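You operate a simulated robot arm through the tools that you are given. There is no shell and no other tool. Be economical: measure what you need, move in short steps, check, and stop when the job is done.

You run a simulated robot arm. Do the job below in one go: nothing can be reset, and whatever is moved stays where it is left.

## Task
Connect the green trainer's battery, red clamp first, then switch on and run the radiator fan.
Fine: Key to ON without starting the engine, blue switch to FAN ON. Leave the other controls and parts alone.
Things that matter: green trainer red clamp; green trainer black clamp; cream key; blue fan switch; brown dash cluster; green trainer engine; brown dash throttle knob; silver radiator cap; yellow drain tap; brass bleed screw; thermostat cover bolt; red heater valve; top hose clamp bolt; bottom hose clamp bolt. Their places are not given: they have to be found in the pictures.

The check looks at the end state, three seconds after you hand in, the way a careful person would. Anything else that was tipped, shoved, dropped, spilled or broken makes it a failure.

## Robot
A 7-joint arm with a two-finger parallel gripper, fixed in place. Base frame: the origin is at the foot of the arm, x ahead of it, y to its left, z up. Lengths are in mm, angles in degrees, forces in N, time in s.
With the tool pointing down near the work surface it reaches from about 100 to 580 mm from the base axis. Its first joint turns from -115.0 to 115.0 degrees. Payload 3.91 kg.
The tool frame sits at the grasp point between the pads (the TCP): z along the fingers, y along the line on which they close. The tips reach 30 mm beyond it. Largest opening 110 mm; finger width 20, thickness 10; the body of the gripper, 48 by 112 mm, starts 55 mm behind the TCP.
Orientation is told as [roll, pitch, yaw] about the base's x, y, z axes, in that order, counted from this pose: with the fingers straight down and closing along the base's y, the tool's x points along the base's -x, its y along +y and its z along -z.

## Interface
- The arm moves only by the tool nudge_tool. Its argument "rows" is a list that holds one entry, the list of rows, each a list of 7 numbers: the shift along the base's x, y, z in mm, then the turn, a rotation vector about the base's x, y, z in degrees, then the closure, from 0 (fully open) to 1 (shut). In form: [[[tx, ty, tz, rx, ry, rz, jaw], ...]]. A call has 1 to 20 rows; each row is the pose to reach, as a shift and turn from the pose commanded when the call began. A row lasts 0.2 s, in which the tool goes at most 50 mm and 8.6 degrees; a call with a longer step from one row to the next is refused whole, and so is a gripper value outside its range. Where a pose cannot be reached the arm comes as near as it can. A force on the tool above 80 N (or 10 N above the force at the start of the call, whichever is more), or a blocked arm, ends the call early, and 0.2 s more pass. Each finger travels about 153 mm/s and halts on what it meets, pressing with about 32 N; the grip force reading is that of the motor and also rises with nothing between the fingers. The clock runs only during rows and for 0.2 s after the last one: add rows that repeat a pose to give the fingers time. The reply holds the time, the measured pose of the TCP, the force on the tool along the base axes, the opening and the grip force, in the units named above and with some noise.
- Cameras (640 x 400 px; columns grow to the right, rows downward): "scene" is fixed at [216.6, 636.3, 1455.8]; the picture's right is [-0.94, -0.33, 0.00], its down [-0.11, 0.30, -0.95] and it looks along [0.31, -0.89, -0.32] (base axes); focal length 325 px, centre (320, 200). "wrist" rides on the gripper at [72, 17, -103] in the tool frame; the picture's right is [-0.23, 0.97, 0.00], its down [-0.76, -0.18, -0.62] and it looks along [-0.61, -0.14, 0.78] (tool axes); focal length 222 px, centre (320, 200).
- grab_frame(camera): a new picture of that camera. No time passes.
- lift_body(by): slides the trunk up (or, below 0, down) by that many mm; the arm rides with it, the base frame stays. It gives what a move gives, with no picture.
- pixel_to_xyz(camera, pixels): for up to 12 pixels [column, row] of the newest picture of that camera ("zoom" is the newest enlarged one), the place [x, y, z] in the base frame of the surface seen there, good to about 3 mm, but the place of the scene camera against the robot may be out by one fixed shift of up to 25 mm in any direction. No time passes.
- close_up(camera, box): a new picture of the part [left, top, right, bottom] of that camera's present view, enlarged. No time passes.
- job_done(): hands the job in; it is judged then, once.

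Keep the steps short. Do not move on a guess: measure, check each grasp and each placing, and mend mistakes. In all there are 80 turns and 34 pictures (those below and enlarged ones count). Leave the gripper open and the arm clear of the work at the hand-in unless told otherwise, and finish with a single line.

The tools are called after "Emit:" as name(argument=value, ...) on one line, values as JSON. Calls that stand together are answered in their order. nudge_tool: Moves the arm, as the interface text tells. Its arguments: {"type":"object","properties":{"rows":{"type":"array"}},"required":["rows"]} The other tools are called the same way: lift_body (by) slides the trunk up or down; grab_frame (camera) takes a picture; pixel_to_xyz (camera, pixels) gives the place of the surface under pixels of a picture; close_up (camera, box) takes an enlarged picture of a part of a camera's view; job_done () hands the job in.

At the start:

```text
t: 0.0
tool_pos: [554.7, -371.2, 1174.3]
orientation: [0.0, 0.0, 0.0]
wrist_force: [0.3, -0.3, -0.3]
gripper_width: 110.1
finger_force: 0.1
trunk travel left (down, up): [-650.0, 340.0]
```

scene: 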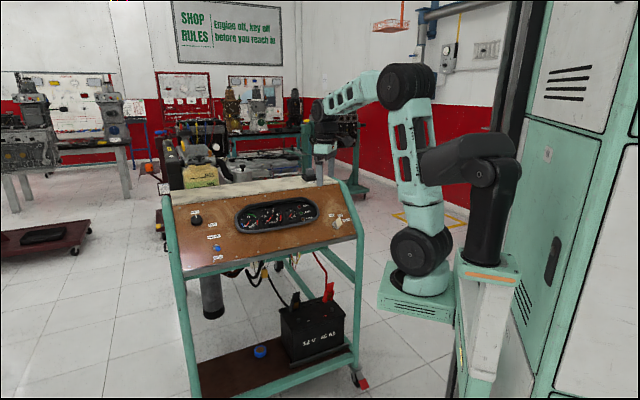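
wrist: 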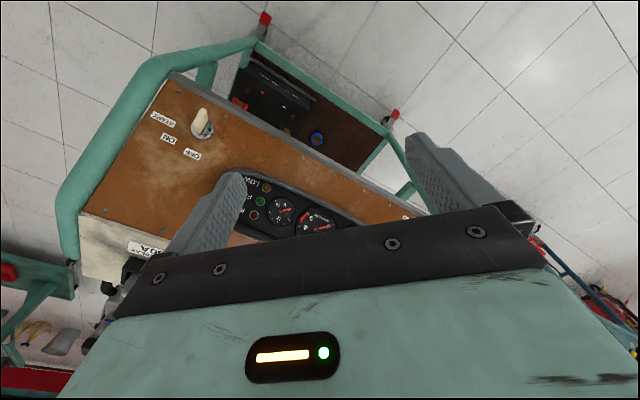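

I see the green trainer with its brown dash (cols 165-360, rows 180-265) and the battery on the lower shelf near (313,330). I'll enlarge both.

Emit:
close_up(camera="scene", box=[230, 240, 390, 340])

Emit:
pixel_to_xyz(camera="zoom", pixels=[[392, 205], [260, 235], [240, 290], [440, 260], [330, 290], [100, 70], [380, 110], [100, 380], [360, 330], [300, 380]])

Emit:
close_up(camera="scene", box=[160, 160, 368, 290])

```text
4.00 times, centred on (310, 290) of scene
```

zoom: 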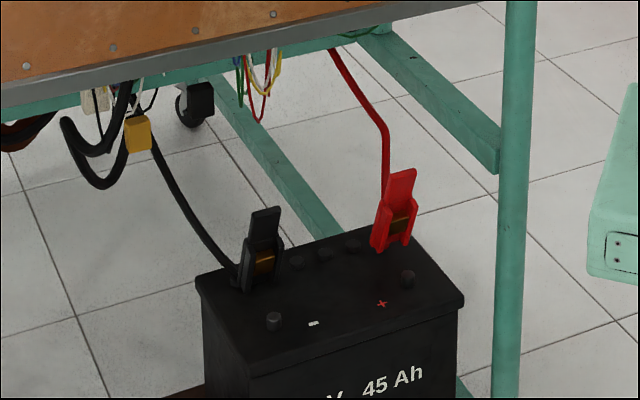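

```text
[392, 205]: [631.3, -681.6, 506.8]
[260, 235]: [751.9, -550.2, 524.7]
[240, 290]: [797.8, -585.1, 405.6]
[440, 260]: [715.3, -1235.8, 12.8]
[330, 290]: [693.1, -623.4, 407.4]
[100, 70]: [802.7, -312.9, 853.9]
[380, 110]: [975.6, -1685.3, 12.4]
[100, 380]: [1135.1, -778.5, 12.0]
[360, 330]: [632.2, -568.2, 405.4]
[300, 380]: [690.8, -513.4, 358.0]
```

```text
3.08 times, centred on (264, 225) of scene
```

zoom: 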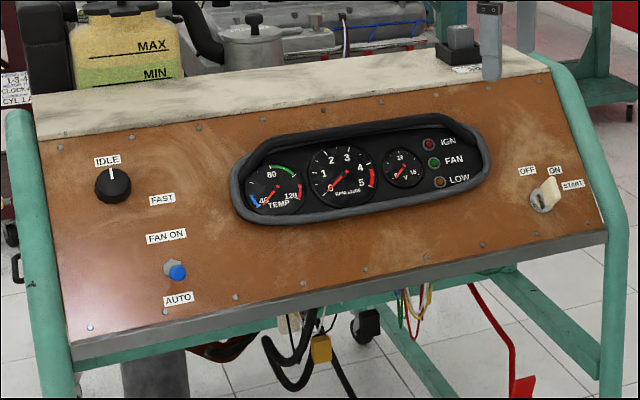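

Next I measure the dash controls (from the enlarged picture) and the battery posts and clamps (from the scene picture).

Emit:
pixel_to_xyz(camera="zoom", pixels=[[177, 271], [168, 268], [550, 190], [540, 203], [527, 171], [555, 170], [573, 185], [112, 186], [60, 330], [600, 235], [50, 150], [540, 80]])

Emit:
pixel_to_xyz(camera="scene", pixels=[[298.2, 319.5], [331.7, 308.7], [331, 285], [328, 296], [327, 301], [325, 300], [332, 299], [296, 295], [296, 305], [292, 305], [297, 309], [346, 315]])

Emit:
close_up(camera="wrist", box=[140, 10, 420, 185])

```text
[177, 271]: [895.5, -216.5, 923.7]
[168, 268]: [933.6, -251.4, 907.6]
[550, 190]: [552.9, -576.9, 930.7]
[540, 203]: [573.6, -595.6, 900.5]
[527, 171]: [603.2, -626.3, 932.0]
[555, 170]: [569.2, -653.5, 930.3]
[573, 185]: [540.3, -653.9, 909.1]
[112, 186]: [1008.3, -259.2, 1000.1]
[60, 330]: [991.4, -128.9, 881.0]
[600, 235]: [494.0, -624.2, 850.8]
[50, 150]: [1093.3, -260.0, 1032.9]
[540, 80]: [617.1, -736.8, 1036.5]
```

```text
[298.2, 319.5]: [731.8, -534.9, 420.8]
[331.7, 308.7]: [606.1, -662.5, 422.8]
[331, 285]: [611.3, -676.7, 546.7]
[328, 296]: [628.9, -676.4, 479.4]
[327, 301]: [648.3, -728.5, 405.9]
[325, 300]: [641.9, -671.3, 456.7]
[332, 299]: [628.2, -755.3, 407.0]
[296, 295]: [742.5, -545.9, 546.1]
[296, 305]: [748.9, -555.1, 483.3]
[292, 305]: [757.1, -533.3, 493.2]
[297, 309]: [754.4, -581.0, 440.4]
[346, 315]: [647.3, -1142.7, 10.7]
```

```text
2.29 times, centred on (280, 98) of wrist
```

zoom: 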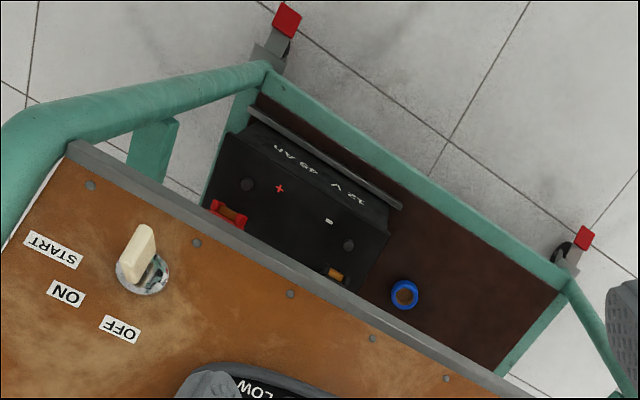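

I measure the same parts from the wrist picture to find the scene camera's shift, plus some arm points to learn its reach.

Emit:
pixel_to_xyz(camera="zoom", pixels=[[247, 184], [349, 244], [228, 215], [242, 210], [217, 205], [338, 273], [145, 240], [135, 265], [155, 287], [68, 292], [120, 328], [52, 250]])

Emit:
pixel_to_xyz(camera="scene", pixels=[[488, 265], [485, 172], [430, 165], [420, 250], [415, 300], [407, 90], [415, 190], [330, 110], [322, 148], [320, 175], [490, 230]])

```text
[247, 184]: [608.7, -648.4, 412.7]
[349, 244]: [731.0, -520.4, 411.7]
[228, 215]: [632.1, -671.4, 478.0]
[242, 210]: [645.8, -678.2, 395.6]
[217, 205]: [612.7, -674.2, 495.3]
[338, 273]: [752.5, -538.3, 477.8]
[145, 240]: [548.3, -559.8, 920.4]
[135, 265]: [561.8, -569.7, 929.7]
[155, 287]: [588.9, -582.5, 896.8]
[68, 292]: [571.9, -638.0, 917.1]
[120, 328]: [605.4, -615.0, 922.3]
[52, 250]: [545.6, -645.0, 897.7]
```

```text
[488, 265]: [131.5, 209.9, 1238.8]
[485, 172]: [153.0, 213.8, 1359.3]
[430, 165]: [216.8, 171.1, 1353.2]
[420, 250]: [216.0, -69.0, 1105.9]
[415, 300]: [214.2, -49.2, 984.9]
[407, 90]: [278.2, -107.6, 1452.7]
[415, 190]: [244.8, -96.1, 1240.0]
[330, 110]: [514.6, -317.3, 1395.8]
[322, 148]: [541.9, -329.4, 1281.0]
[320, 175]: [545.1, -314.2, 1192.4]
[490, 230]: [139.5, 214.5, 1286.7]
```

Wrist and scene readings differ by about (+2, +14, -10.5), which I'll add to scene readings. Posts are then at (608,-649) and (731,-520), with tops at z≈412. I enlarge both clamps to see their shape.

Emit:
close_up(camera="scene", box=[280, 276, 344, 326])

Emit:
pixel_to_xyz(camera="zoom", pixels=[[515, 100], [490, 105], [540, 95], [480, 200], [500, 180], [520, 195], [160, 170], [140, 240], [170, 260], [200, 170], [140, 300], [460, 240]])

```text
8.00 times, centred on (312, 301) of scene
```

zoom: 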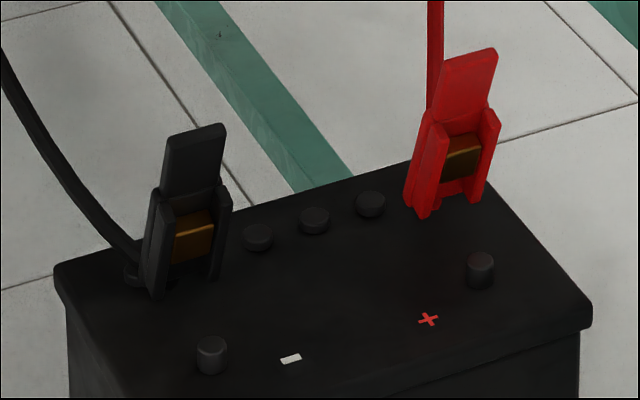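

```text
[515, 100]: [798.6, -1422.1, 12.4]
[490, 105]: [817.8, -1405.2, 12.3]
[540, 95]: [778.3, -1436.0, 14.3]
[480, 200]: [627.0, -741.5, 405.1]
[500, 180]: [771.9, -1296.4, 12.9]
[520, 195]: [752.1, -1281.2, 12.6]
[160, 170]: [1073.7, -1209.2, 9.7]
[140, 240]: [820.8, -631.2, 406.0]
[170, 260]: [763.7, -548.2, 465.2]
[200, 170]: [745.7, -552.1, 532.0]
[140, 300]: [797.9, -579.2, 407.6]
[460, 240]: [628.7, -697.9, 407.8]
```

I need precise points on both clamps.

Emit:
pixel_to_xyz(camera="zoom", pixels=[[450, 70], [488, 55], [442, 100], [482, 92], [460, 160], [425, 150], [420, 205], [490, 130], [484, 180], [455, 187], [415, 190], [410, 180]])

Emit:
pixel_to_xyz(camera="zoom", pixels=[[175, 145], [217, 135], [167, 185], [212, 175], [195, 240], [162, 230], [155, 285], [222, 210], [215, 265], [150, 220], [150, 280], [190, 270]])

```text
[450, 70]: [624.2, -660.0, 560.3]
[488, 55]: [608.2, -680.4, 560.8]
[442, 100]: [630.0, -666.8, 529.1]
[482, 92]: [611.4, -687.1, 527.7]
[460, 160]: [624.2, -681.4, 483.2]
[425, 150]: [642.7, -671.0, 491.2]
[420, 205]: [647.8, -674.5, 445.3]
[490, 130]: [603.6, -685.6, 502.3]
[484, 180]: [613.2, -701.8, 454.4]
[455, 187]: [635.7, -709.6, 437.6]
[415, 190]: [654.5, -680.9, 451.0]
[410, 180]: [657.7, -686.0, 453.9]
```

```text
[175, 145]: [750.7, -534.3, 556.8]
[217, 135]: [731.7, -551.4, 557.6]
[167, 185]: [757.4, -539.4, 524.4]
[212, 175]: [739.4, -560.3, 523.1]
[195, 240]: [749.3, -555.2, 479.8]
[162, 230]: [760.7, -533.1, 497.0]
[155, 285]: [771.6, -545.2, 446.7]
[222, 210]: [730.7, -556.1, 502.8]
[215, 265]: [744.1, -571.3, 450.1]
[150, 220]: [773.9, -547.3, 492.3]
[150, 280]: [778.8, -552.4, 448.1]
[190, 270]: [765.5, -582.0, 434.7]
```

The clamps look like two-handled spring clamps leaning near the battery's back edge. The arm stands in front of the dash with free space below it, so I lower the trunk for a closer look.

Emit:
lift_body(by=-480)

```text
refused: -480 is not a number from -400 to 400
```

Emit:
lift_body(by=-400)

```text
t: 3.8
tool_pos: [553.5, -370.7, 774.1]
orientation: [0.0, 0.0, -0.1]
wrist_force: [-0.4, 1.1, -0.1]
gripper_width: 110.2
finger_force: 0.1
trunk travel left (down, up): [-250.0, 740.0]
```

Now at z 774. I yaw the tool -45° so it faces the trainer squarely.

Emit:
nudge_tool(rows=[[[0, 0, 0, 0, 0, -7.5, 0], [0, 0, 0, 0, 0, -15, 0], [0, 0, 0, 0, 0, -22.5, 0], [0, 0, 0, 0, 0, -30, 0], [0, 0, 0, 0, 0, -37.5, 0], [0, 0, 0, 0, 0, -45, 0], [0, 0, 0, 0, 0, -45, 0]]])

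Emit:
nudge_tool(rows=[[[0, 0, -5, -5.3, -5.3, 0, 0], [0, 0, -10, -10.6, -10.6, 0, 0], [0, 0, -15, -15.9, -15.9, 0, 0], [0, 0, -20, -21.2, -21.2, 0, 0], [0, 0, -25, -26.5, -26.5, 0, 0], [0, 0, -30, -31.8, -31.8, 0, 0], [0, 0, -35, -37.1, -37.1, 0, 0], [0, 0, -40, -42.4, -42.4, 0, 0], [0, 0, -40, -42.4, -42.4, 0, 0]]])

```text
t: 5.4
tool_pos: [553.3, -370.4, 774.3]
orientation: [-0.1, -0.1, -45.1]
wrist_force: [-0.6, 0.3, 0.3]
gripper_width: 109.9
finger_force: 0.0
trunk travel left (down, up): [-250.0, 740.0]
```

```text
t: 7.4
tool_pos: [552.7, -369.4, 733.1]
orientation: [0.2, -59.9, -45.2]
wrist_force: [-0.9, 0.2, 0.2]
gripper_width: 110.0
finger_force: 0.1
out of reach, approached as far as the arm can: row 7, 8
trunk travel left (down, up): [-250.0, 740.0]
```

The tool now points toward the trainer, 30° below horizontal. I lower the trunk to battery height and look.

Emit:
lift_body(by=-200)

Emit:
grab_frame(camera="wrist")

Emit:
grab_frame(camera="scene")

```text
t: 9.6
tool_pos: [553.0, -371.6, 534.2]
orientation: [-0.1, -59.9, -45.1]
wrist_force: [0.1, 0.0, 0.4]
gripper_width: 110.0
finger_force: 0.1
trunk travel left (down, up): [-50.0, 940.0]
```

```text
27 pictures are left
```

wrist: 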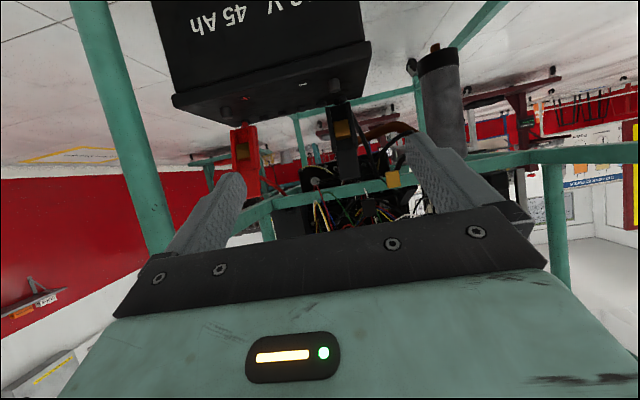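

```text
26 pictures are left
```

scene: 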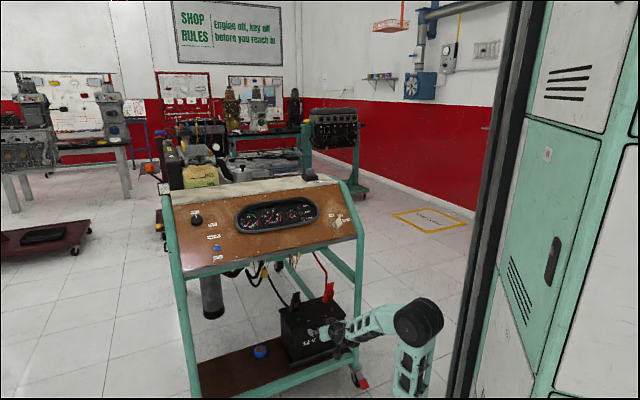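

The wrist view is upside down, with the clamps at (245,150) red and (343,140) black. I enlarge it.

Emit:
close_up(camera="wrist", box=[200, 80, 400, 205])

Emit:
pixel_to_xyz(camera="zoom", pixels=[[135, 180], [145, 230], [165, 290], [110, 290], [190, 290], [440, 180], [455, 130], [475, 250], [480, 300], [150, 55], [440, 10], [135, 250]])

```text
3.20 times, centred on (300, 142) of wrist
```

zoom: 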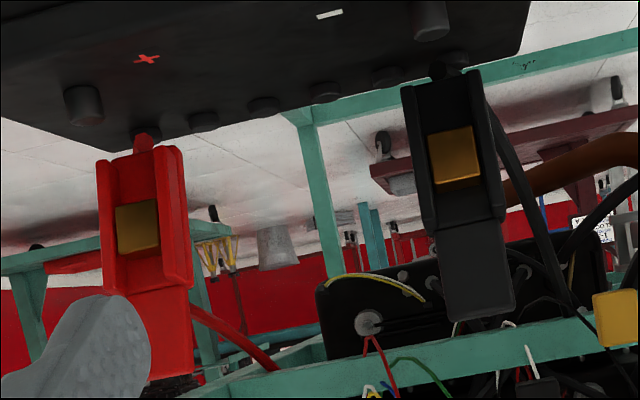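

```text
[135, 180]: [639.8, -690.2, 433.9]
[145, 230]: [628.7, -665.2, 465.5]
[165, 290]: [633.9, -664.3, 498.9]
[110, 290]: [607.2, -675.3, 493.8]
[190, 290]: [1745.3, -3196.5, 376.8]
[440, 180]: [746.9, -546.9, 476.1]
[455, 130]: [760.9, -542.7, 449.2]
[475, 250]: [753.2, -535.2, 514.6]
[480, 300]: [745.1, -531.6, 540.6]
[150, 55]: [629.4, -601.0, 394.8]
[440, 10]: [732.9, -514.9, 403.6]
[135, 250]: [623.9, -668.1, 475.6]
```

Both clamps are channel-shaped bodies with a small nub at the bottom. I measure the nubs, body edges and handles.

Emit:
pixel_to_xyz(camera="zoom", pixels=[[143, 137], [143, 146], [110, 165], [165, 155], [178, 165], [450, 58], [450, 70], [140, 265], [165, 340], [175, 375], [450, 90], [85, 105]])

Emit:
pixel_to_xyz(camera="zoom", pixels=[[110, 230], [170, 230], [187, 230], [102, 230], [420, 110], [480, 100], [425, 200], [500, 200], [445, 250], [505, 245], [450, 310], [510, 305]])

```text
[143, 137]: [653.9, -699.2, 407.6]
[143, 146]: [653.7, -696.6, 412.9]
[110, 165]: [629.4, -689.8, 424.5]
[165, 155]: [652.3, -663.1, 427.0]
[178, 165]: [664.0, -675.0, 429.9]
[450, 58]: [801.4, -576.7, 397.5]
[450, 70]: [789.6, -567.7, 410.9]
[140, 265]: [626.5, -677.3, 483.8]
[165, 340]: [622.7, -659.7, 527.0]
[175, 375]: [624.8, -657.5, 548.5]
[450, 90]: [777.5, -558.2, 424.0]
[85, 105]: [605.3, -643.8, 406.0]
```

```text
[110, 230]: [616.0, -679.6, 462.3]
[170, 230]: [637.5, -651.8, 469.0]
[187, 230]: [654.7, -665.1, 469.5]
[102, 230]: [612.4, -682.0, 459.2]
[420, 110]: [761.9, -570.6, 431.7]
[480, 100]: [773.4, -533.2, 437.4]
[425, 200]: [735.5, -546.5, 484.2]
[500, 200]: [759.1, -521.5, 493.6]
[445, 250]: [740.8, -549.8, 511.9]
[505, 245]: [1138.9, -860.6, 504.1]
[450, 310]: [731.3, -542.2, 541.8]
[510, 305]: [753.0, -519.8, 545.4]
```

The clamp tilts about 14°, with its bottom toward the rear. To see how the jaws work I need a side view, so I swing the wrist for an oblique look at the red clamp, staying clear of the battery.

Emit:
nudge_tool(rows=[[[17, -20, 0, 0, 0, -7, 0], [35, -40, 0, 0, 0, -14, 0], [52, -60, 0, 0, 0, -21, 0], [70, -80, 0, 0, 0, -28, 0], [87, -99, 0, 0, 0, -35, 0], [87, -99, 0, 0, 0, -35, 0]]])

Emit:
grab_frame(camera="wrist")

```text
t: 11.0
tool_pos: [639.7, -469.3, 535.5]
orientation: [0.0, -59.9, -80.1]
wrist_force: [-0.3, -1.3, 0.6]
gripper_width: 110.0
finger_force: 0.1
trunk travel left (down, up): [-50.0, 940.0]
```

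```text
24 pictures are left
```

wrist: 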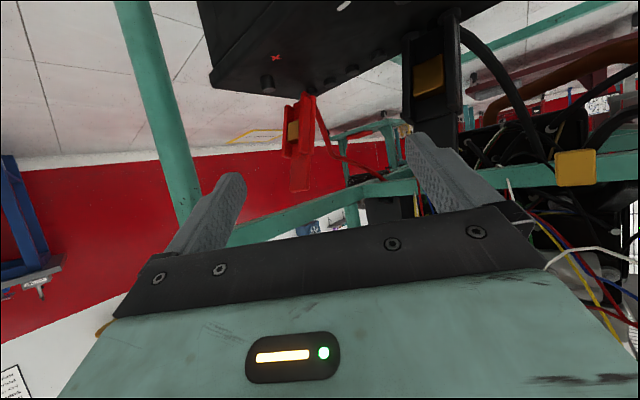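

Emit:
close_up(camera="wrist", box=[250, 60, 370, 205])

```text
2.76 times, centred on (310, 132) of wrist
```

zoom: 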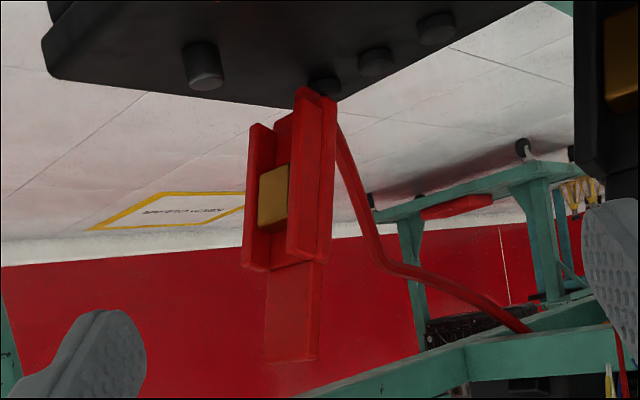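

The clamp is a U-channel facing front, with a copper block between its cheeks, a thin handle above, and the cable at the lower rear. A trainer leg stands near the path to the red clamp, so I measure that leg.

Emit:
pixel_to_xyz(camera="wrist", pixels=[[150, 60], [165, 110], [180, 170], [160, 170], [200, 170], [145, 110], [184, 110]])

Emit:
pixel_to_xyz(camera="zoom", pixels=[[262, 160], [297, 150], [275, 190], [310, 110], [325, 160], [240, 265], [270, 340], [310, 340], [283, 130], [298, 200], [330, 150], [520, 320]])

```text
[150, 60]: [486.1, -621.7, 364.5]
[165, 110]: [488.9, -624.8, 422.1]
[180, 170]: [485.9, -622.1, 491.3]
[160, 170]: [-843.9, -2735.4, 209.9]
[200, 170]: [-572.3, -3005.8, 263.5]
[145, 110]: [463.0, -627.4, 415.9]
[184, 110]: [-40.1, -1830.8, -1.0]
```

```text
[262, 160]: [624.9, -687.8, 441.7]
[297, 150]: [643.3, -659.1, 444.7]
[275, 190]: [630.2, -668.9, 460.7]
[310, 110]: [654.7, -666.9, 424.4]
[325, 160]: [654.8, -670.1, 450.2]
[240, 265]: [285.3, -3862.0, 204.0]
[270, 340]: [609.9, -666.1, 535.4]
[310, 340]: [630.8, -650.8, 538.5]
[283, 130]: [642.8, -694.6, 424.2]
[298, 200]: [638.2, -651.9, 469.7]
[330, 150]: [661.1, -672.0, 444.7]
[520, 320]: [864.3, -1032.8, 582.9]
```

The leg is centred near (479,-644), about 10-15 mm clear of the gripper body if I approach straight on. I line up in front of the red handle with the jaws partly closed (60 mm) and the yaw at -48.

Emit:
nudge_tool(rows=[[[-23, -19, 0, 0, 0, 6.4, 0.1], [-46, -38, 0, 0, 0, 12.8, 0.2], [-69, -57, -1, 0, 0, 19.2, 0.3], [-92, -76, -2, 0, 0, 25.6, 0.4], [-115, -95, -3, 0, 0, 32, 0.45], [-115, -95, -3, 0, 0, 32, 0.45]]])

Emit:
grab_frame(camera="wrist")

```text
t: 12.4
tool_pos: [565.1, -537.0, 530.6]
orientation: [-0.2, -59.7, -42.7]
wrist_force: [-4.0, -4.7, 0.0]
gripper_width: 60.5
finger_force: 0.0
out of reach, approached as far as the arm can: row 5
trunk travel left (down, up): [-50.0, 940.0]
```

```text
22 pictures are left
```

wrist: 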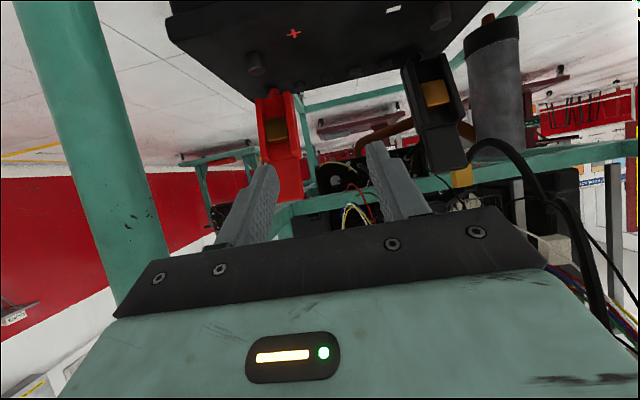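

The arm stopped short at (565,-537), probably at a wrist limit with this pitch. I send a no-move row to see where the arm holds.

Emit:
nudge_tool(rows=[[[0, 0, 0, 0, 0, 0, 0.45]]])

```text
t: 12.8
tool_pos: [526.7, -566.4, 531.4]
orientation: [-0.2, -59.8, -48.0]
wrist_force: [0.4, 0.3, 0.6]
gripper_width: 60.4
finger_force: 0.1
trunk travel left (down, up): [-50.0, 940.0]
```

It was only lag: the arm is now at (526.7,-566.4,531.4), as wanted. I advance about 95 mm straight toward the handle and look.

Emit:
nudge_tool(rows=[[[14, -14, 0, 0, 0, 0, 0.45], [28, -28, 0, 0, 0, 0, 0.45], [42, -42, 0, 0, 0, 0, 0.45], [56, -56, 0, 0, 0, 0, 0.45], [67, -67, 0, 0, 0, 0, 0.45], [67, -67, 0, 0, 0, 0, 0.45]]])

Emit:
grab_frame(camera="wrist")

```text
t: 14.2
tool_pos: [591.4, -631.6, 532.1]
orientation: [0.0, -59.9, -48.1]
wrist_force: [0.2, -1.2, -0.3]
gripper_width: 60.6
finger_force: 0.1
trunk travel left (down, up): [-50.0, 940.0]
```

```text
21 pictures are left
```

wrist: 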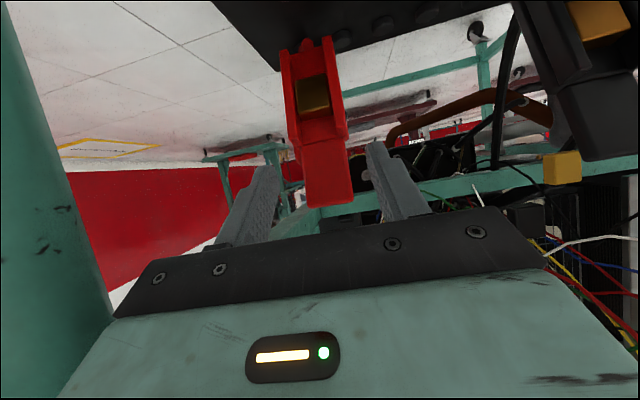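

The handle, near (327,170), sits between the fingers. I measure it to set the depth.

Emit:
pixel_to_xyz(camera="wrist", pixels=[[326, 200], [308, 195], [348, 195], [326, 165], [305, 165], [345, 165], [303, 40], [308, 60], [330, 60], [297, 80], [345, 80], [272, 195]])

```text
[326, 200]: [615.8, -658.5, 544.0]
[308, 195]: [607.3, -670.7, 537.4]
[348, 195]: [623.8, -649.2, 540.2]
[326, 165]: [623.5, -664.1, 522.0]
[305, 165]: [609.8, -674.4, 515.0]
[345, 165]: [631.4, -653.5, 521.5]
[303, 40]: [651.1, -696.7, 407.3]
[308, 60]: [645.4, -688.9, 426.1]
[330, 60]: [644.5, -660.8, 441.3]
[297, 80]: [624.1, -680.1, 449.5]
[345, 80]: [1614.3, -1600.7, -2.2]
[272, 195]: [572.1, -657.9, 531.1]
```

The handle front is at f≈906 (f is distance along the approach), in line with the gripper. I move 38 mm in and close gently.

Emit:
nudge_tool(rows=[[[9, -9, 0, 0, 0, 0, 0.45], [18, -18, 0, 0, 0, 0, 0.45], [27, -27, 0, 0, 0, 0, 0.45], [27, -27, 0, 0, 0, 0, 0.45]]])

Emit:
nudge_tool(rows=[[[0, 0, 0, 0, 0, 0, 0.55], [0, 0, 0, 0, 0, 0, 0.65], [0, 0, 0, 0, 0, 0, 0.75], [0, 0, 0, 0, 0, 0, 0.85], [0, 0, 0, 0, 0, 0, 0.85]]])

Emit:
grab_frame(camera="wrist")

```text
t: 15.2
tool_pos: [619.2, -659.0, 529.5]
orientation: [0.0, -59.9, -48.0]
wrist_force: [-0.1, 0.3, 0.3]
gripper_width: 60.6
finger_force: 0.1
trunk travel left (down, up): [-50.0, 940.0]
```

```text
t: 16.4
tool_pos: [617.4, -660.2, 531.8]
orientation: [0.1, -60.0, -48.2]
wrist_force: [-7.8, -9.2, 0.5]
gripper_width: 36.0
finger_force: 44.7
trunk travel left (down, up): [-50.0, 940.0]
```

```text
20 pictures are left
```

wrist: 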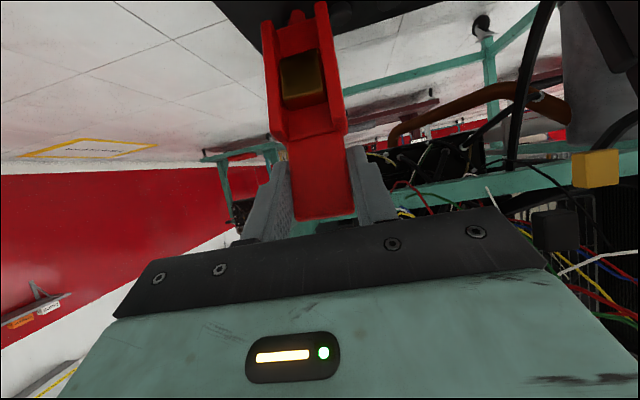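

The handle is held, 36 mm wide. I lift it straight up 40 mm in small steps.

Emit:
nudge_tool(rows=[[[0, 0, 4, 0, 0, 0, 0.9], [-1, -1, 10, 0, 0, 0, 0.9], [-1, -1, 20, 0, 0, 0, 0.9], [-1, -1, 30, 0, 0, 0, 0.9], [-1, -1, 40, 0, 0, 0, 0.9], [-1, -1, 40, 0, 0, 0, 0.9]]])

Emit:
grab_frame(camera="wrist")

```text
t: 17.8
tool_pos: [620.5, -658.7, 573.7]
orientation: [-0.1, -60.1, -47.8]
wrist_force: [-0.4, 0.1, 0.2]
gripper_width: 10.9
finger_force: 0.1
trunk travel left (down, up): [-50.0, 940.0]
```

```text
19 pictures are left
```

wrist: 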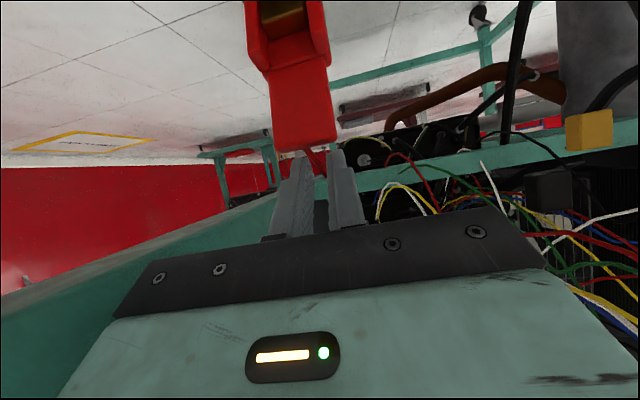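

The gripper slipped off: width is now 11 mm and the clamp is still there. I check where the handle stands now.

Emit:
pixel_to_xyz(camera="wrist", pixels=[[305, 145], [280, 142], [332, 138], [300, 110], [274, 110], [328, 110], [270, 70], [318, 50], [265, 75], [301, 75], [260, 30], [310, 20]])

Emit:
close_up(camera="scene", box=[270, 270, 366, 330])

```text
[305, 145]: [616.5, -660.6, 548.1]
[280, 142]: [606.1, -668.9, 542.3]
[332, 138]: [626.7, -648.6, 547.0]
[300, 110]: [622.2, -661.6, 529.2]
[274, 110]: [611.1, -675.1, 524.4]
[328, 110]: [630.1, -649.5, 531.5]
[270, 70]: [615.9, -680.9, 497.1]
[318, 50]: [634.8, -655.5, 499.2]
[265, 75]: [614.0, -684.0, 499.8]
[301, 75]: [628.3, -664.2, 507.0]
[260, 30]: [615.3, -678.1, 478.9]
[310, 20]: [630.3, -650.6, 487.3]
```

```text
6.67 times, centred on (318, 300) of scene
```

zoom: 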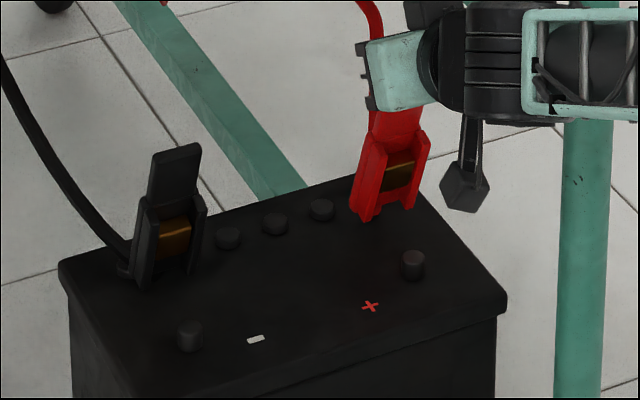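

The clamp stayed firmly in place, so the thin handle slipped through the fingers. I'll back off, open, lower and grip the thicker body at z≈467, with yaw -45.

Emit:
nudge_tool(rows=[[[-14, 14, 0, 0, 0, 0, 0.85], [-28, 28, 0, 0, 0, 0.5, 0.7], [-42, 42, 0, 0, 0, 1, 0.5], [-42, 42, -25, 0, 0, 2, 0.38], [-42, 42, -55, 0, 0, 3, 0.38], [-42, 42, -80, 0, 0, 3, 0.38], [-42, 42, -105, 0, 0, 3, 0.38], [-42, 42, -105, 0, 0, 3, 0.38]]])

Emit:
grab_frame(camera="wrist")

```text
t: 19.6
tool_pos: [576.4, -616.9, 467.1]
orientation: [-0.1, -59.9, -45.0]
wrist_force: [-0.9, 0.3, 0.0]
gripper_width: 68.2
finger_force: 0.2
trunk travel left (down, up): [-50.0, 940.0]
```

```text
17 pictures are left
```

wrist: 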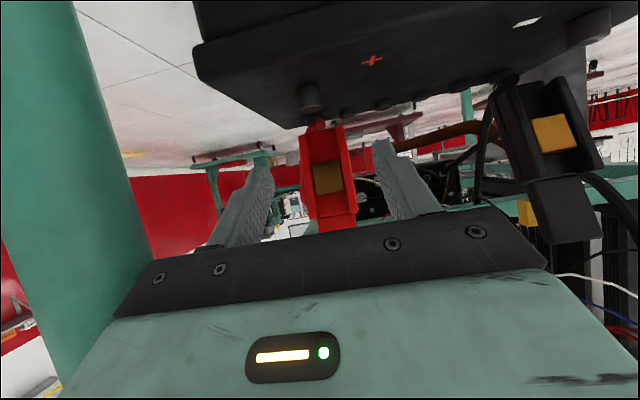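

The red body sits between the fingers, with the post in line ahead of it. I measure the body, the post and the leg edge before moving in.

Emit:
pixel_to_xyz(camera="wrist", pixels=[[309, 96], [300, 100], [318, 100], [305, 140], [345, 140], [349, 150], [302, 150], [312, 200], [354, 200], [315, 124], [130, 150], [330, 150]])

Emit:
nudge_tool(rows=[[[12, -12, 0, 0, 0, 0, 0.38], [24, -24, 0, 0, 0, 0, 0.38], [36, -36, 0, 0, 0, 0, 0.38], [46, -46, 0, 0, 0, 0, 0.38], [46, -46, 0, 0, 0, 0, 0.38]]])

```text
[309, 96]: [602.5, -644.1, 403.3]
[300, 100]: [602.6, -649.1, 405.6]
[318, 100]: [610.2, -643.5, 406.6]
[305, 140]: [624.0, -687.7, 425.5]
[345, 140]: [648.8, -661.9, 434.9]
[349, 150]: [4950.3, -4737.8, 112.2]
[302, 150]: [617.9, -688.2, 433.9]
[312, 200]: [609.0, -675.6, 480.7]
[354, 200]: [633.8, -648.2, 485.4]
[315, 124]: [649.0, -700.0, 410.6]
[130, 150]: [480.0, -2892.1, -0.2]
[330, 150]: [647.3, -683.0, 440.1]
```

```text
t: 20.8
tool_pos: [623.2, -664.4, 466.2]
orientation: [0.0, -60.0, -45.1]
wrist_force: [0.1, 0.0, -0.4]
gripper_width: 68.1
finger_force: 0.1
trunk travel left (down, up): [-50.0, 940.0]
```

The body (u≈-27 sideways) and the post (u≈-28.7) line up with the gripper. I close on the body.

Emit:
nudge_tool(rows=[[[0, 0, 0, 0, 0, 0, 0.5], [0, 0, 0, 0, 0, 0, 0.6], [0, 0, 0, 0, 0, 0, 0.75], [0, 0, 0, 0, 0, 0, 0.9], [0, 0, 0, 0, 0, 0, 0.9], [0, 0, 0, 0, 0, 0, 0.9]]])

Emit:
nudge_tool(rows=[[[0, 0, 2, 0, 0, 0, 0.95], [0, 0, 4, 0, 0, 0, 0.95], [0, 0, 6, 0, 0, 0, 0.95], [0, 0, 8, 0, 0, 0, 0.95], [0, 0, 8, 0, 0, 0, 0.95]]])

Emit:
grab_frame(camera="wrist")

```text
t: 22.2
tool_pos: [622.2, -664.6, 466.7]
orientation: [0.0, -59.9, -45.1]
wrist_force: [-1.8, -4.5, 0.0]
gripper_width: 43.8
finger_force: 45.5
trunk travel left (down, up): [-50.0, 940.0]
```

```text
t: 23.4
tool_pos: [621.1, -662.5, 468.8]
orientation: [0.1, -59.6, -45.2]
wrist_force: [3.5, -5.3, -35.6]
gripper_width: 43.8
finger_force: 44.6
trunk travel left (down, up): [-50.0, 940.0]
```

```text
16 pictures are left
```

wrist: 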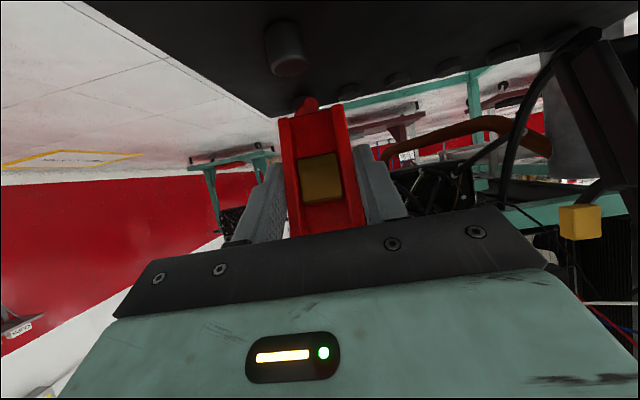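

The body is gripped firmly (43.8 mm), but lifting 2 mm takes 36 N, so something holds it. I test which way it gives by easing the lift and pulling gently toward the post.

Emit:
nudge_tool(rows=[[[0, 0, -6, 0, 0, 0, 0.95], [-1.5, 1.5, -6, 0, 0, 0, 0.95], [-3, 3, -6, 0, 0, 0, 0.95], [-4.5, 4.5, -6, 0, 0, 0, 0.95], [-6, 6, -6, 0, 0, 0, 0.95], [-6, 6, -6, 0, 0, 0, 0.95]]])

```text
t: 24.8
tool_pos: [615.0, -658.0, 469.3]
orientation: [-0.1, -60.0, -45.1]
wrist_force: [12.3, -24.8, -9.2]
gripper_width: 44.0
finger_force: 44.9
trunk travel left (down, up): [-50.0, 940.0]
```

The tool moved about 9 mm against 27 N. I look to see whether the clamp moved too.

Emit:
close_up(camera="wrist", box=[220, 0, 440, 240])

Emit:
pixel_to_xyz(camera="wrist", pixels=[[290, 150], [350, 140], [285, 125], [340, 115], [307, 103], [310, 220], [290, 60], [320, 175], [320, 125]])

```text
1.67 times, centred on (330, 120) of wrist
```

zoom: 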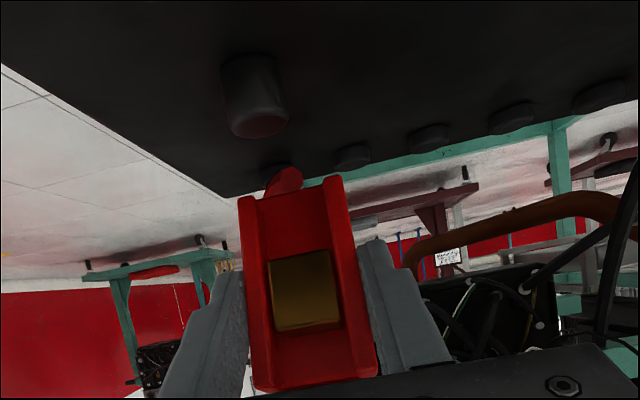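

```text
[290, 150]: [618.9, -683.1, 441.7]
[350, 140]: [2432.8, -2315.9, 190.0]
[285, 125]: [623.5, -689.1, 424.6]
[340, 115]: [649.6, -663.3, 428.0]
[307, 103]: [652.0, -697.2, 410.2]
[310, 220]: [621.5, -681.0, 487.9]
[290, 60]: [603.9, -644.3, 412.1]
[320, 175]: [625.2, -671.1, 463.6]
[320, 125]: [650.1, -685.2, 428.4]
```

The clamp did not translate. The red nub at (652,-697,408) looks like a hinge: it is about 65 mm from both the copper block and the post, so the clamp should swing forward and down onto the post. I release, back off, and bring just the fingertips to the handle's top.

Emit:
nudge_tool(rows=[[[0, 0, 0, 0, 0, 0, 0.7], [0, 0, 0, 0, 0, 0, 0.4], [-12, 12, 0, 0, 0, 0, 0.4], [-26, 26, 0, 0, 0, 0, 0.4], [-36, 36, 15, 0, 0, 0, 0.4], [-36, 36, 50, 0, 0, 0, 0.4], [-36, 36, 82, 0, 0, 0, 0.4], [-26, 26, 82, 0, 0, 0, 0.4], [-16, 18, 82, 0, 0, 0, 0.4], [-6, 8, 82, 0, 0, 0, 0.4], [-6, 8, 82, 0, 0, 0, 0.4]]])

Emit:
grab_frame(camera="wrist")

```text
t: 27.2
tool_pos: [609.7, -649.8, 550.7]
orientation: [0.0, -59.9, -45.0]
wrist_force: [0.3, 0.8, -0.1]
gripper_width: 66.0
finger_force: 0.0
trunk travel left (down, up): [-50.0, 940.0]
```

```text
14 pictures are left
```

wrist: 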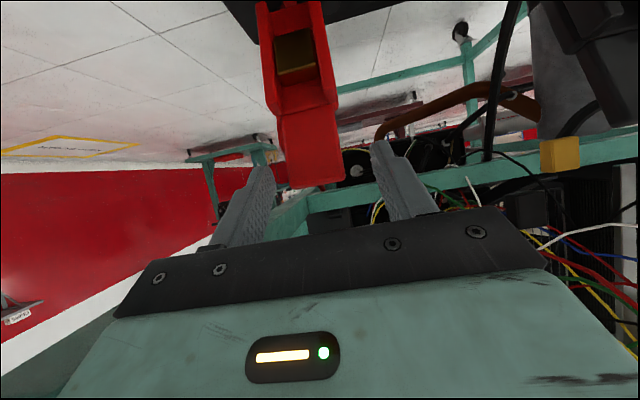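

The handle is between the fingertips. I close and pull 12 mm along the expected arc, then check the forces.

Emit:
nudge_tool(rows=[[[0, 0, 0, 0, 0, 0, 0.55], [0, 0, 0, 0, 0, 0, 0.7], [0, 0, 0, 0, 0, 0, 0.9], [0, 0, 0, 0, 0, 0, 0.9], [-2, 2, -1, 0, 0, 0, 0.9], [-4, 4, -2, 0, 0, 0, 0.9], [-6, 6, -3.5, 0, 0, 0, 0.9], [-8, 8, -5, 0, 0, 0, 0.9], [-8, 8, -5, 0, 0, 0, 0.9]]])

Emit:
pixel_to_xyz(camera="wrist", pixels=[[320, 180], [300, 185], [305, 160], [305, 130]])

```text
t: 29.2
tool_pos: [601.1, -644.1, 546.2]
orientation: [0.0, -60.0, -45.1]
wrist_force: [-12.6, -22.5, 6.8]
gripper_width: 35.3
finger_force: 44.8
trunk travel left (down, up): [-50.0, 940.0]
```

```text
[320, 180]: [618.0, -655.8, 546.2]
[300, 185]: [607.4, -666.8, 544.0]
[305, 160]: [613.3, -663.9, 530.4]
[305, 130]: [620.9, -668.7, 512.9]
```

The force along f is only 7 N, so it may be swinging. I look.

Emit:
grab_frame(camera="wrist")

Emit:
pixel_to_xyz(camera="wrist", pixels=[[320, 200], [300, 200], [310, 170], [305, 130], [295, 60], [300, 30], [340, 195], [275, 80], [325, 80]])

```text
13 pictures are left
```

wrist: 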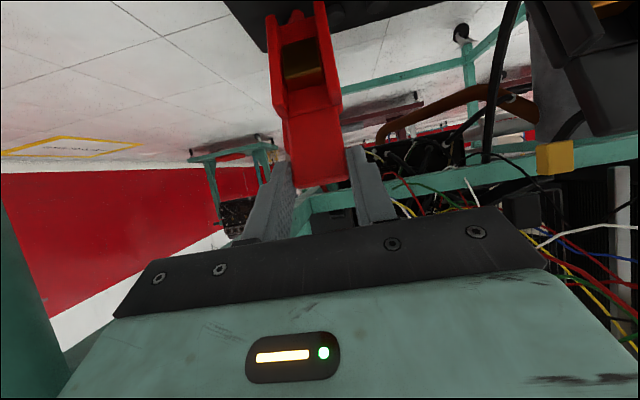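

```text
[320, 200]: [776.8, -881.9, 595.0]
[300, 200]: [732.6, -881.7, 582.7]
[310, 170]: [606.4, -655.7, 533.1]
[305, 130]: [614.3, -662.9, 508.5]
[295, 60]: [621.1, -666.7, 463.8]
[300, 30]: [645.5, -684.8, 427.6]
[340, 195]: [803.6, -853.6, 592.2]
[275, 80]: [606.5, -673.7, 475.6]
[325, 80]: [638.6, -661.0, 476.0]
```

The handle moved about 13 mm forward, so it is a hinge. I continue along the arc (radius 140 about the nub) to roughly 45°, easing the side load.

Emit:
nudge_tool(rows=[[[-4.5, 1.7, -2.2, 0, 0, 0, 0.9], [-7.6, 4.8, -4.4, 0, 0, 0, 0.9], [-10.5, 7.7, -7, 0, 0, 0, 0.9], [-13.5, 10.7, -9.5, 0, 0, 0, 0.9], [-16.3, 13.5, -12.3, 0, 0, 0, 0.9], [-19.1, 16.3, -15.1, 0, 0, 0, 0.9], [-21.8, 19, -18, 0, 0, 0, 0.9], [-24.5, 21.7, -21.2, 0, 0, 0, 0.9], [-27, 24.2, -24.5, 0, 0, 0, 0.9], [-29.5, 26.7, -27.9, 0, 0, 0, 0.9], [-29.5, 26.7, -27.9, 0, 0, 0, 0.9]]])

Emit:
grab_frame(camera="wrist")

```text
t: 31.6
tool_pos: [571.9, -615.4, 517.6]
orientation: [0.1, -59.9, -45.1]
wrist_force: [-9.5, -6.5, 16.3]
gripper_width: 35.8
finger_force: 44.4
trunk travel left (down, up): [-50.0, 940.0]
```

```text
12 pictures are left
```

wrist: 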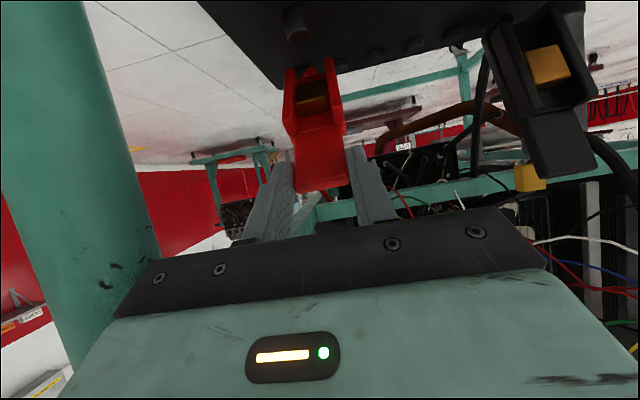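

It swings well. I continue down the arc until it meets the post.

Emit:
nudge_tool(rows=[[[-2.4, 2.4, -3.5, 0, 0, 0, 0.9], [-4.7, 4.7, -7.1, 0, 0, 0, 0.9], [-7, 7, -11, 0, 0, 0, 0.9], [-9, 9, -14.7, 0, 0, 0, 0.9], [-11, 11, -18.7, 0, 0, 0, 0.9], [-13, 13, -22.7, 0, 0, 0, 0.9], [-14.8, 14.8, -27, 0, 0, 0, 0.9], [-16.6, 16.6, -31.1, 0, 0, 0, 0.9], [-18.2, 18.2, -35.5, 0, 0, 0, 0.9], [-19.7, 19.7, -39.8, 0, 0, 0, 0.9], [-21, 21, -44.3, 0, 0, 0, 0.9], [-22.4, 22.4, -48.8, 0, 0, 0, 0.9], [-22.4, 22.4, -48.8, 0, 0, 0, 0.9]]])

Emit:
close_up(camera="scene", box=[264, 265, 376, 335])

```text
t: 34.4
tool_pos: [549.9, -592.8, 469.8]
orientation: [-0.1, -60.0, -45.0]
wrist_force: [-7.8, -9.3, 9.8]
gripper_width: 35.8
finger_force: 45.1
trunk travel left (down, up): [-50.0, 940.0]
```

```text
5.71 times, centred on (320, 300) of scene
```

zoom: 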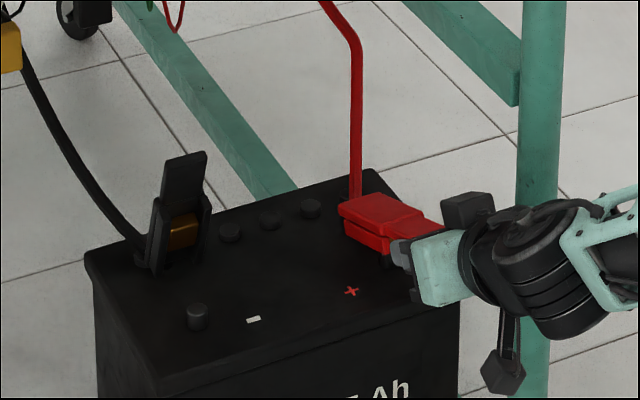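

The clamp is nearly over the post. I lower further in small steps, watching for upward force as it seats.

Emit:
nudge_tool(rows=[[[-1.2, 1.2, -4.6, 0, 0, 0, 0.9], [-2.2, 2.2, -9.2, 0, 0, 0, 0.9], [-3.2, 3.2, -13.8, 0, 0, 0, 0.9], [-4, 4, -18.6, 0, 0, 0, 0.9], [-4, 4, -18.6, 0, 0, 0, 0.9]]])

```text
t: 35.6
tool_pos: [545.3, -588.5, 450.1]
orientation: [0.0, -59.9, -44.9]
wrist_force: [-5.1, -5.6, 9.3]
gripper_width: 35.5
finger_force: 44.5
trunk travel left (down, up): [-50.0, 940.0]
```

Still a light 9 N. I continue.

Emit:
nudge_tool(rows=[[[-0.6, 0.6, -3, 0, 0, 0, 0.9], [-1, 1, -6, 0, 0, 0, 0.9], [-1.3, 1.3, -9, 0, 0, 0, 0.9], [-1.6, 1.6, -12, 0, 0, 0, 0.9], [-1.8, 1.8, -15, 0, 0, 0, 0.9], [-1.8, 1.8, -15, 0, 0, 0, 0.9]]])

Emit:
grab_frame(camera="wrist")

```text
t: 37.0
tool_pos: [543.3, -586.0, 434.6]
orientation: [0.1, -59.7, -45.1]
wrist_force: [-22.1, 11.9, 12.1]
gripper_width: 35.9
finger_force: 44.8
trunk travel left (down, up): [-50.0, 940.0]
```

```text
10 pictures are left
```

wrist: 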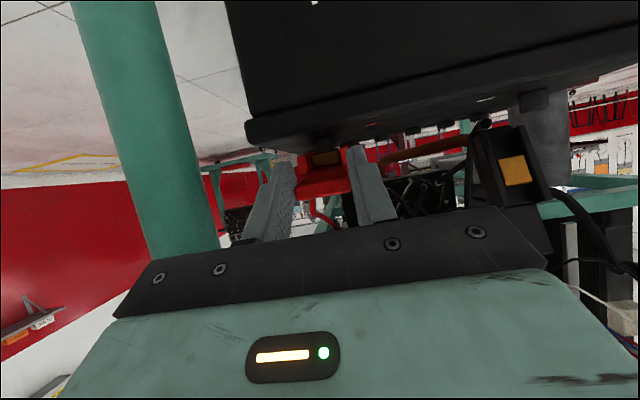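

A 24 N push back has appeared. I check the seating in the scene view.

Emit:
close_up(camera="scene", box=[290, 275, 354, 325])

Emit:
pixel_to_xyz(camera="zoom", pixels=[[320, 150], [360, 150], [400, 170], [380, 190], [340, 190], [420, 200], [350, 130]])

```text
8.00 times, centred on (322, 300) of scene
```

zoom: 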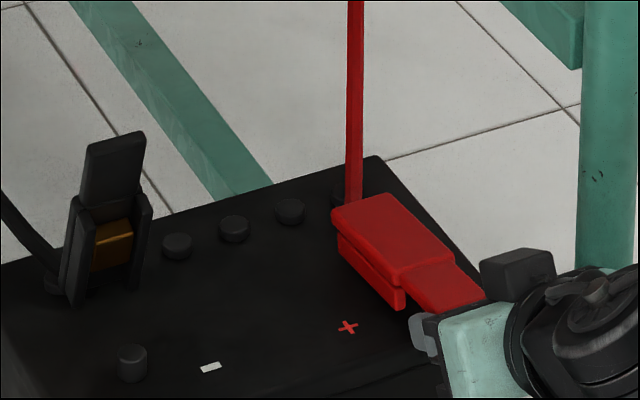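

```text
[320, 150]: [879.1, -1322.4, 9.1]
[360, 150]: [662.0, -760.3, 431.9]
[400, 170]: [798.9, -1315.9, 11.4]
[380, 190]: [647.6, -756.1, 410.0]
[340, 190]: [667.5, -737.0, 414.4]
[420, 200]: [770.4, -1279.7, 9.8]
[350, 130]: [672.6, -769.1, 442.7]
```

The clamp now covers the post. I measure its tilt to see if it is fully down.

Emit:
pixel_to_xyz(camera="zoom", pixels=[[350, 215], [400, 260], [380, 205], [440, 250], [415, 275], [440, 300], [470, 290], [385, 295], [400, 298], [345, 250], [410, 310]])

Emit:
nudge_tool(rows=[[[0, 0, -2, 0, 0, 0, 0.9], [0, 0, -4, 0, 0, 0, 0.9], [0, 0, -4, 0, 0, 0, 0.9]]])

```text
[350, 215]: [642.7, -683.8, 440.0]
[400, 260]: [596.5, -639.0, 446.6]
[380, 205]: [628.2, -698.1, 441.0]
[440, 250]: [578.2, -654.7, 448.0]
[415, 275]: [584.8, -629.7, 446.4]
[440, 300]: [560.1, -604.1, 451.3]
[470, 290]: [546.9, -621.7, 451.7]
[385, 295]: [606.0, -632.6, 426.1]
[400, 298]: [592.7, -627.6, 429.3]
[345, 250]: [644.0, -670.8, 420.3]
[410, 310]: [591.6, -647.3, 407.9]
```

```text
t: 37.8
tool_pos: [543.9, -587.1, 430.7]
orientation: [0.0, -59.8, -45.1]
wrist_force: [-30.6, 16.6, 7.0]
gripper_width: 35.9
finger_force: 45.0
trunk travel left (down, up): [-50.0, 940.0]
```

The clamp is almost level, and the back-push is probably my fingertips touching its cheeks. I'll let go, close the fingers above it, and press down over the post.

Emit:
nudge_tool(rows=[[[0, 0, 2, 0, 0, 0, 0.7], [0, 0, 4, 0, 0, 0, 0.45], [-10, 10, 4, 0, 0, 0, 0.45], [-24, 24, 4, 0, 0, 0, 0.45], [-28, 28, 30, 0, 0, 0, 0.6], [-28, 28, 62, 0, 0, 0, 0.8], [-10, 10, 62, 0, 0, 0, 1], [10, -10, 62, 0, 0, 0, 1], [25, -25, 62, 0, 0, 0, 1], [35, -35, 62, 0, 0, 0, 1], [35, -35, 62, 0, 0, 0, 1]]])

Emit:
nudge_tool(rows=[[[0, 0, -8, 0, 0, 0, 1], [0, 0, -16, 0, 0, 0, 1], [0, 0, -24, 0, 0, 0, 1], [0, 0, -30, 0, 0, 0, 1], [0, 0, -34, 0, 0, 0, 1], [0, 0, -38, 0, 0, 0, 1], [0, 0, -41, 0, 0, 0, 1], [0, 0, -41, 0, 0, 0, 1]]])

```text
t: 40.2
tool_pos: [579.8, -621.0, 493.4]
orientation: [-0.1, -59.9, -45.0]
wrist_force: [0.0, -0.4, 0.0]
gripper_width: 0.0
finger_force: 32.0
out of reach, approached as far as the arm can: row 5, 6
trunk travel left (down, up): [-50.0, 940.0]
```

```text
t: 42.0
tool_pos: [579.3, -621.0, 451.7]
orientation: [0.1, -59.9, -44.9]
wrist_force: [0.1, 0.1, 0.9]
gripper_width: 0.2
finger_force: 31.9
trunk travel left (down, up): [-50.0, 940.0]
```

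No contact yet. I continue down in 2 mm steps.

Emit:
nudge_tool(rows=[[[0, 0, -2, 0, 0, 0, 1], [0, 0, -4, 0, 0, 0, 1], [0, 0, -6, 0, 0, 0, 1], [0, 0, -8, 0, 0, 0, 1], [0, 0, -10, 0, 0, 0, 1]]])

Emit:
close_up(camera="scene", box=[290, 275, 354, 325])

```text
t: 43.2
tool_pos: [579.8, -621.2, 448.0]
orientation: [-0.3, -60.4, -44.5]
wrist_force: [-10.5, 9.3, 41.1]
gripper_width: 0.3
finger_force: 32.1
trunk travel left (down, up): [-50.0, 940.0]
```

```text
8.00 times, centred on (322, 300) of scene
```

zoom: 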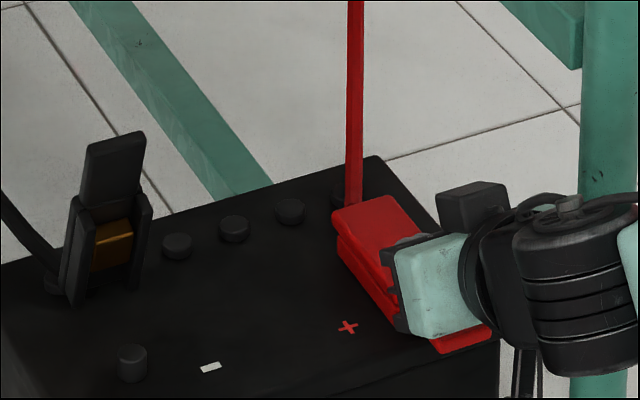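

A 41 N reaction with no further travel means the red clamp is seated on its post. Now the black clamp: up, back, sideways about 178 mm, then stop in front of its handle with the jaws part-open.

Emit:
nudge_tool(rows=[[[0, 0, 25, 0, 0, 0, 1], [-10, 10, 55, 0, 0, 0, 0.9], [-30, 30, 90, 0, 0, 0, 0.7], [-40, 40, 109, 0, 0, 0, 0.5], [-15, 65, 109, 0, 0, 0, 0.4], [15, 90, 109, 0, 0, 0, 0.4], [45, 120, 109, 0, 0, 0, 0.4], [75, 150, 109, 0, 0, 0, 0.4], [95, 157, 109, 0, 0, 0, 0.4], [115, 137, 109, 0, 0, 0, 0.4], [127.7, 124.7, 109, 0, 0, 0, 0.4], [127.7, 124.7, 109, 0, 0, 0, 0.4]]])

Emit:
grab_frame(camera="wrist")

Emit:
pixel_to_xyz(camera="wrist", pixels=[[300, 170], [330, 170], [310, 150], [340, 150], [320, 190], [290, 60], [300, 30], [310, 50]])

```text
t: 45.8
tool_pos: [709.1, -497.6, 551.6]
orientation: [0.0, -59.9, -45.0]
wrist_force: [0.6, 0.1, 0.2]
gripper_width: 65.9
finger_force: 0.0
trunk travel left (down, up): [-50.0, 940.0]
```

```text
7 pictures are left
```

wrist: 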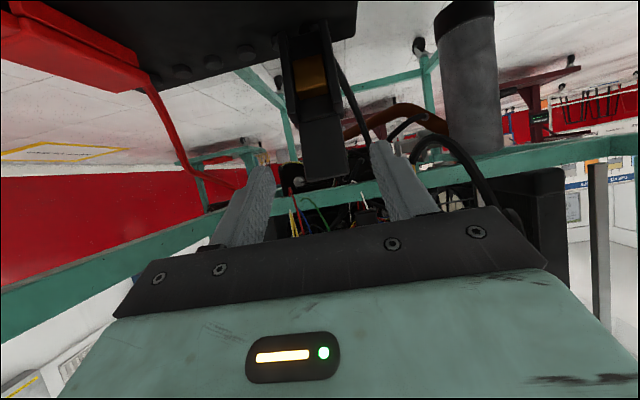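

```text
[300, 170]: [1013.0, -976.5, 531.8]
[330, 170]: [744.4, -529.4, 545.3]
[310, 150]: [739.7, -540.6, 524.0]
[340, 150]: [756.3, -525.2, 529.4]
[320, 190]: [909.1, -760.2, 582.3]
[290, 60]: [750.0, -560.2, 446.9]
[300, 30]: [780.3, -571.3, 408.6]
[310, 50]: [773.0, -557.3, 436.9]
```

The black handle is centred at u≈152, f≈900. I move 34 mm in, shift 2 mm sideways and close on it.

Emit:
nudge_tool(rows=[[[9, -7, 0, 0, 0, 0, 0.4], [18, -15, 0, 0, 0, 0, 0.4], [25.4, -22.6, 0, 0, 0, 0, 0.4], [25.4, -22.6, 0, 0, 0, 0, 0.55], [25.4, -22.6, 0, 0, 0, 0, 0.7], [25.4, -22.6, 0, 0, 0, 0, 0.9], [25.4, -22.6, 0, 0, 0, 0, 0.9], [25.4, -22.6, 0, 0, 0, 0, 0.9]]])

```text
t: 47.6
tool_pos: [733.3, -519.7, 550.3]
orientation: [0.0, -59.8, -45.1]
wrist_force: [-0.1, -5.4, -1.8]
gripper_width: 35.8
finger_force: 45.7
trunk travel left (down, up): [-50.0, 940.0]
```

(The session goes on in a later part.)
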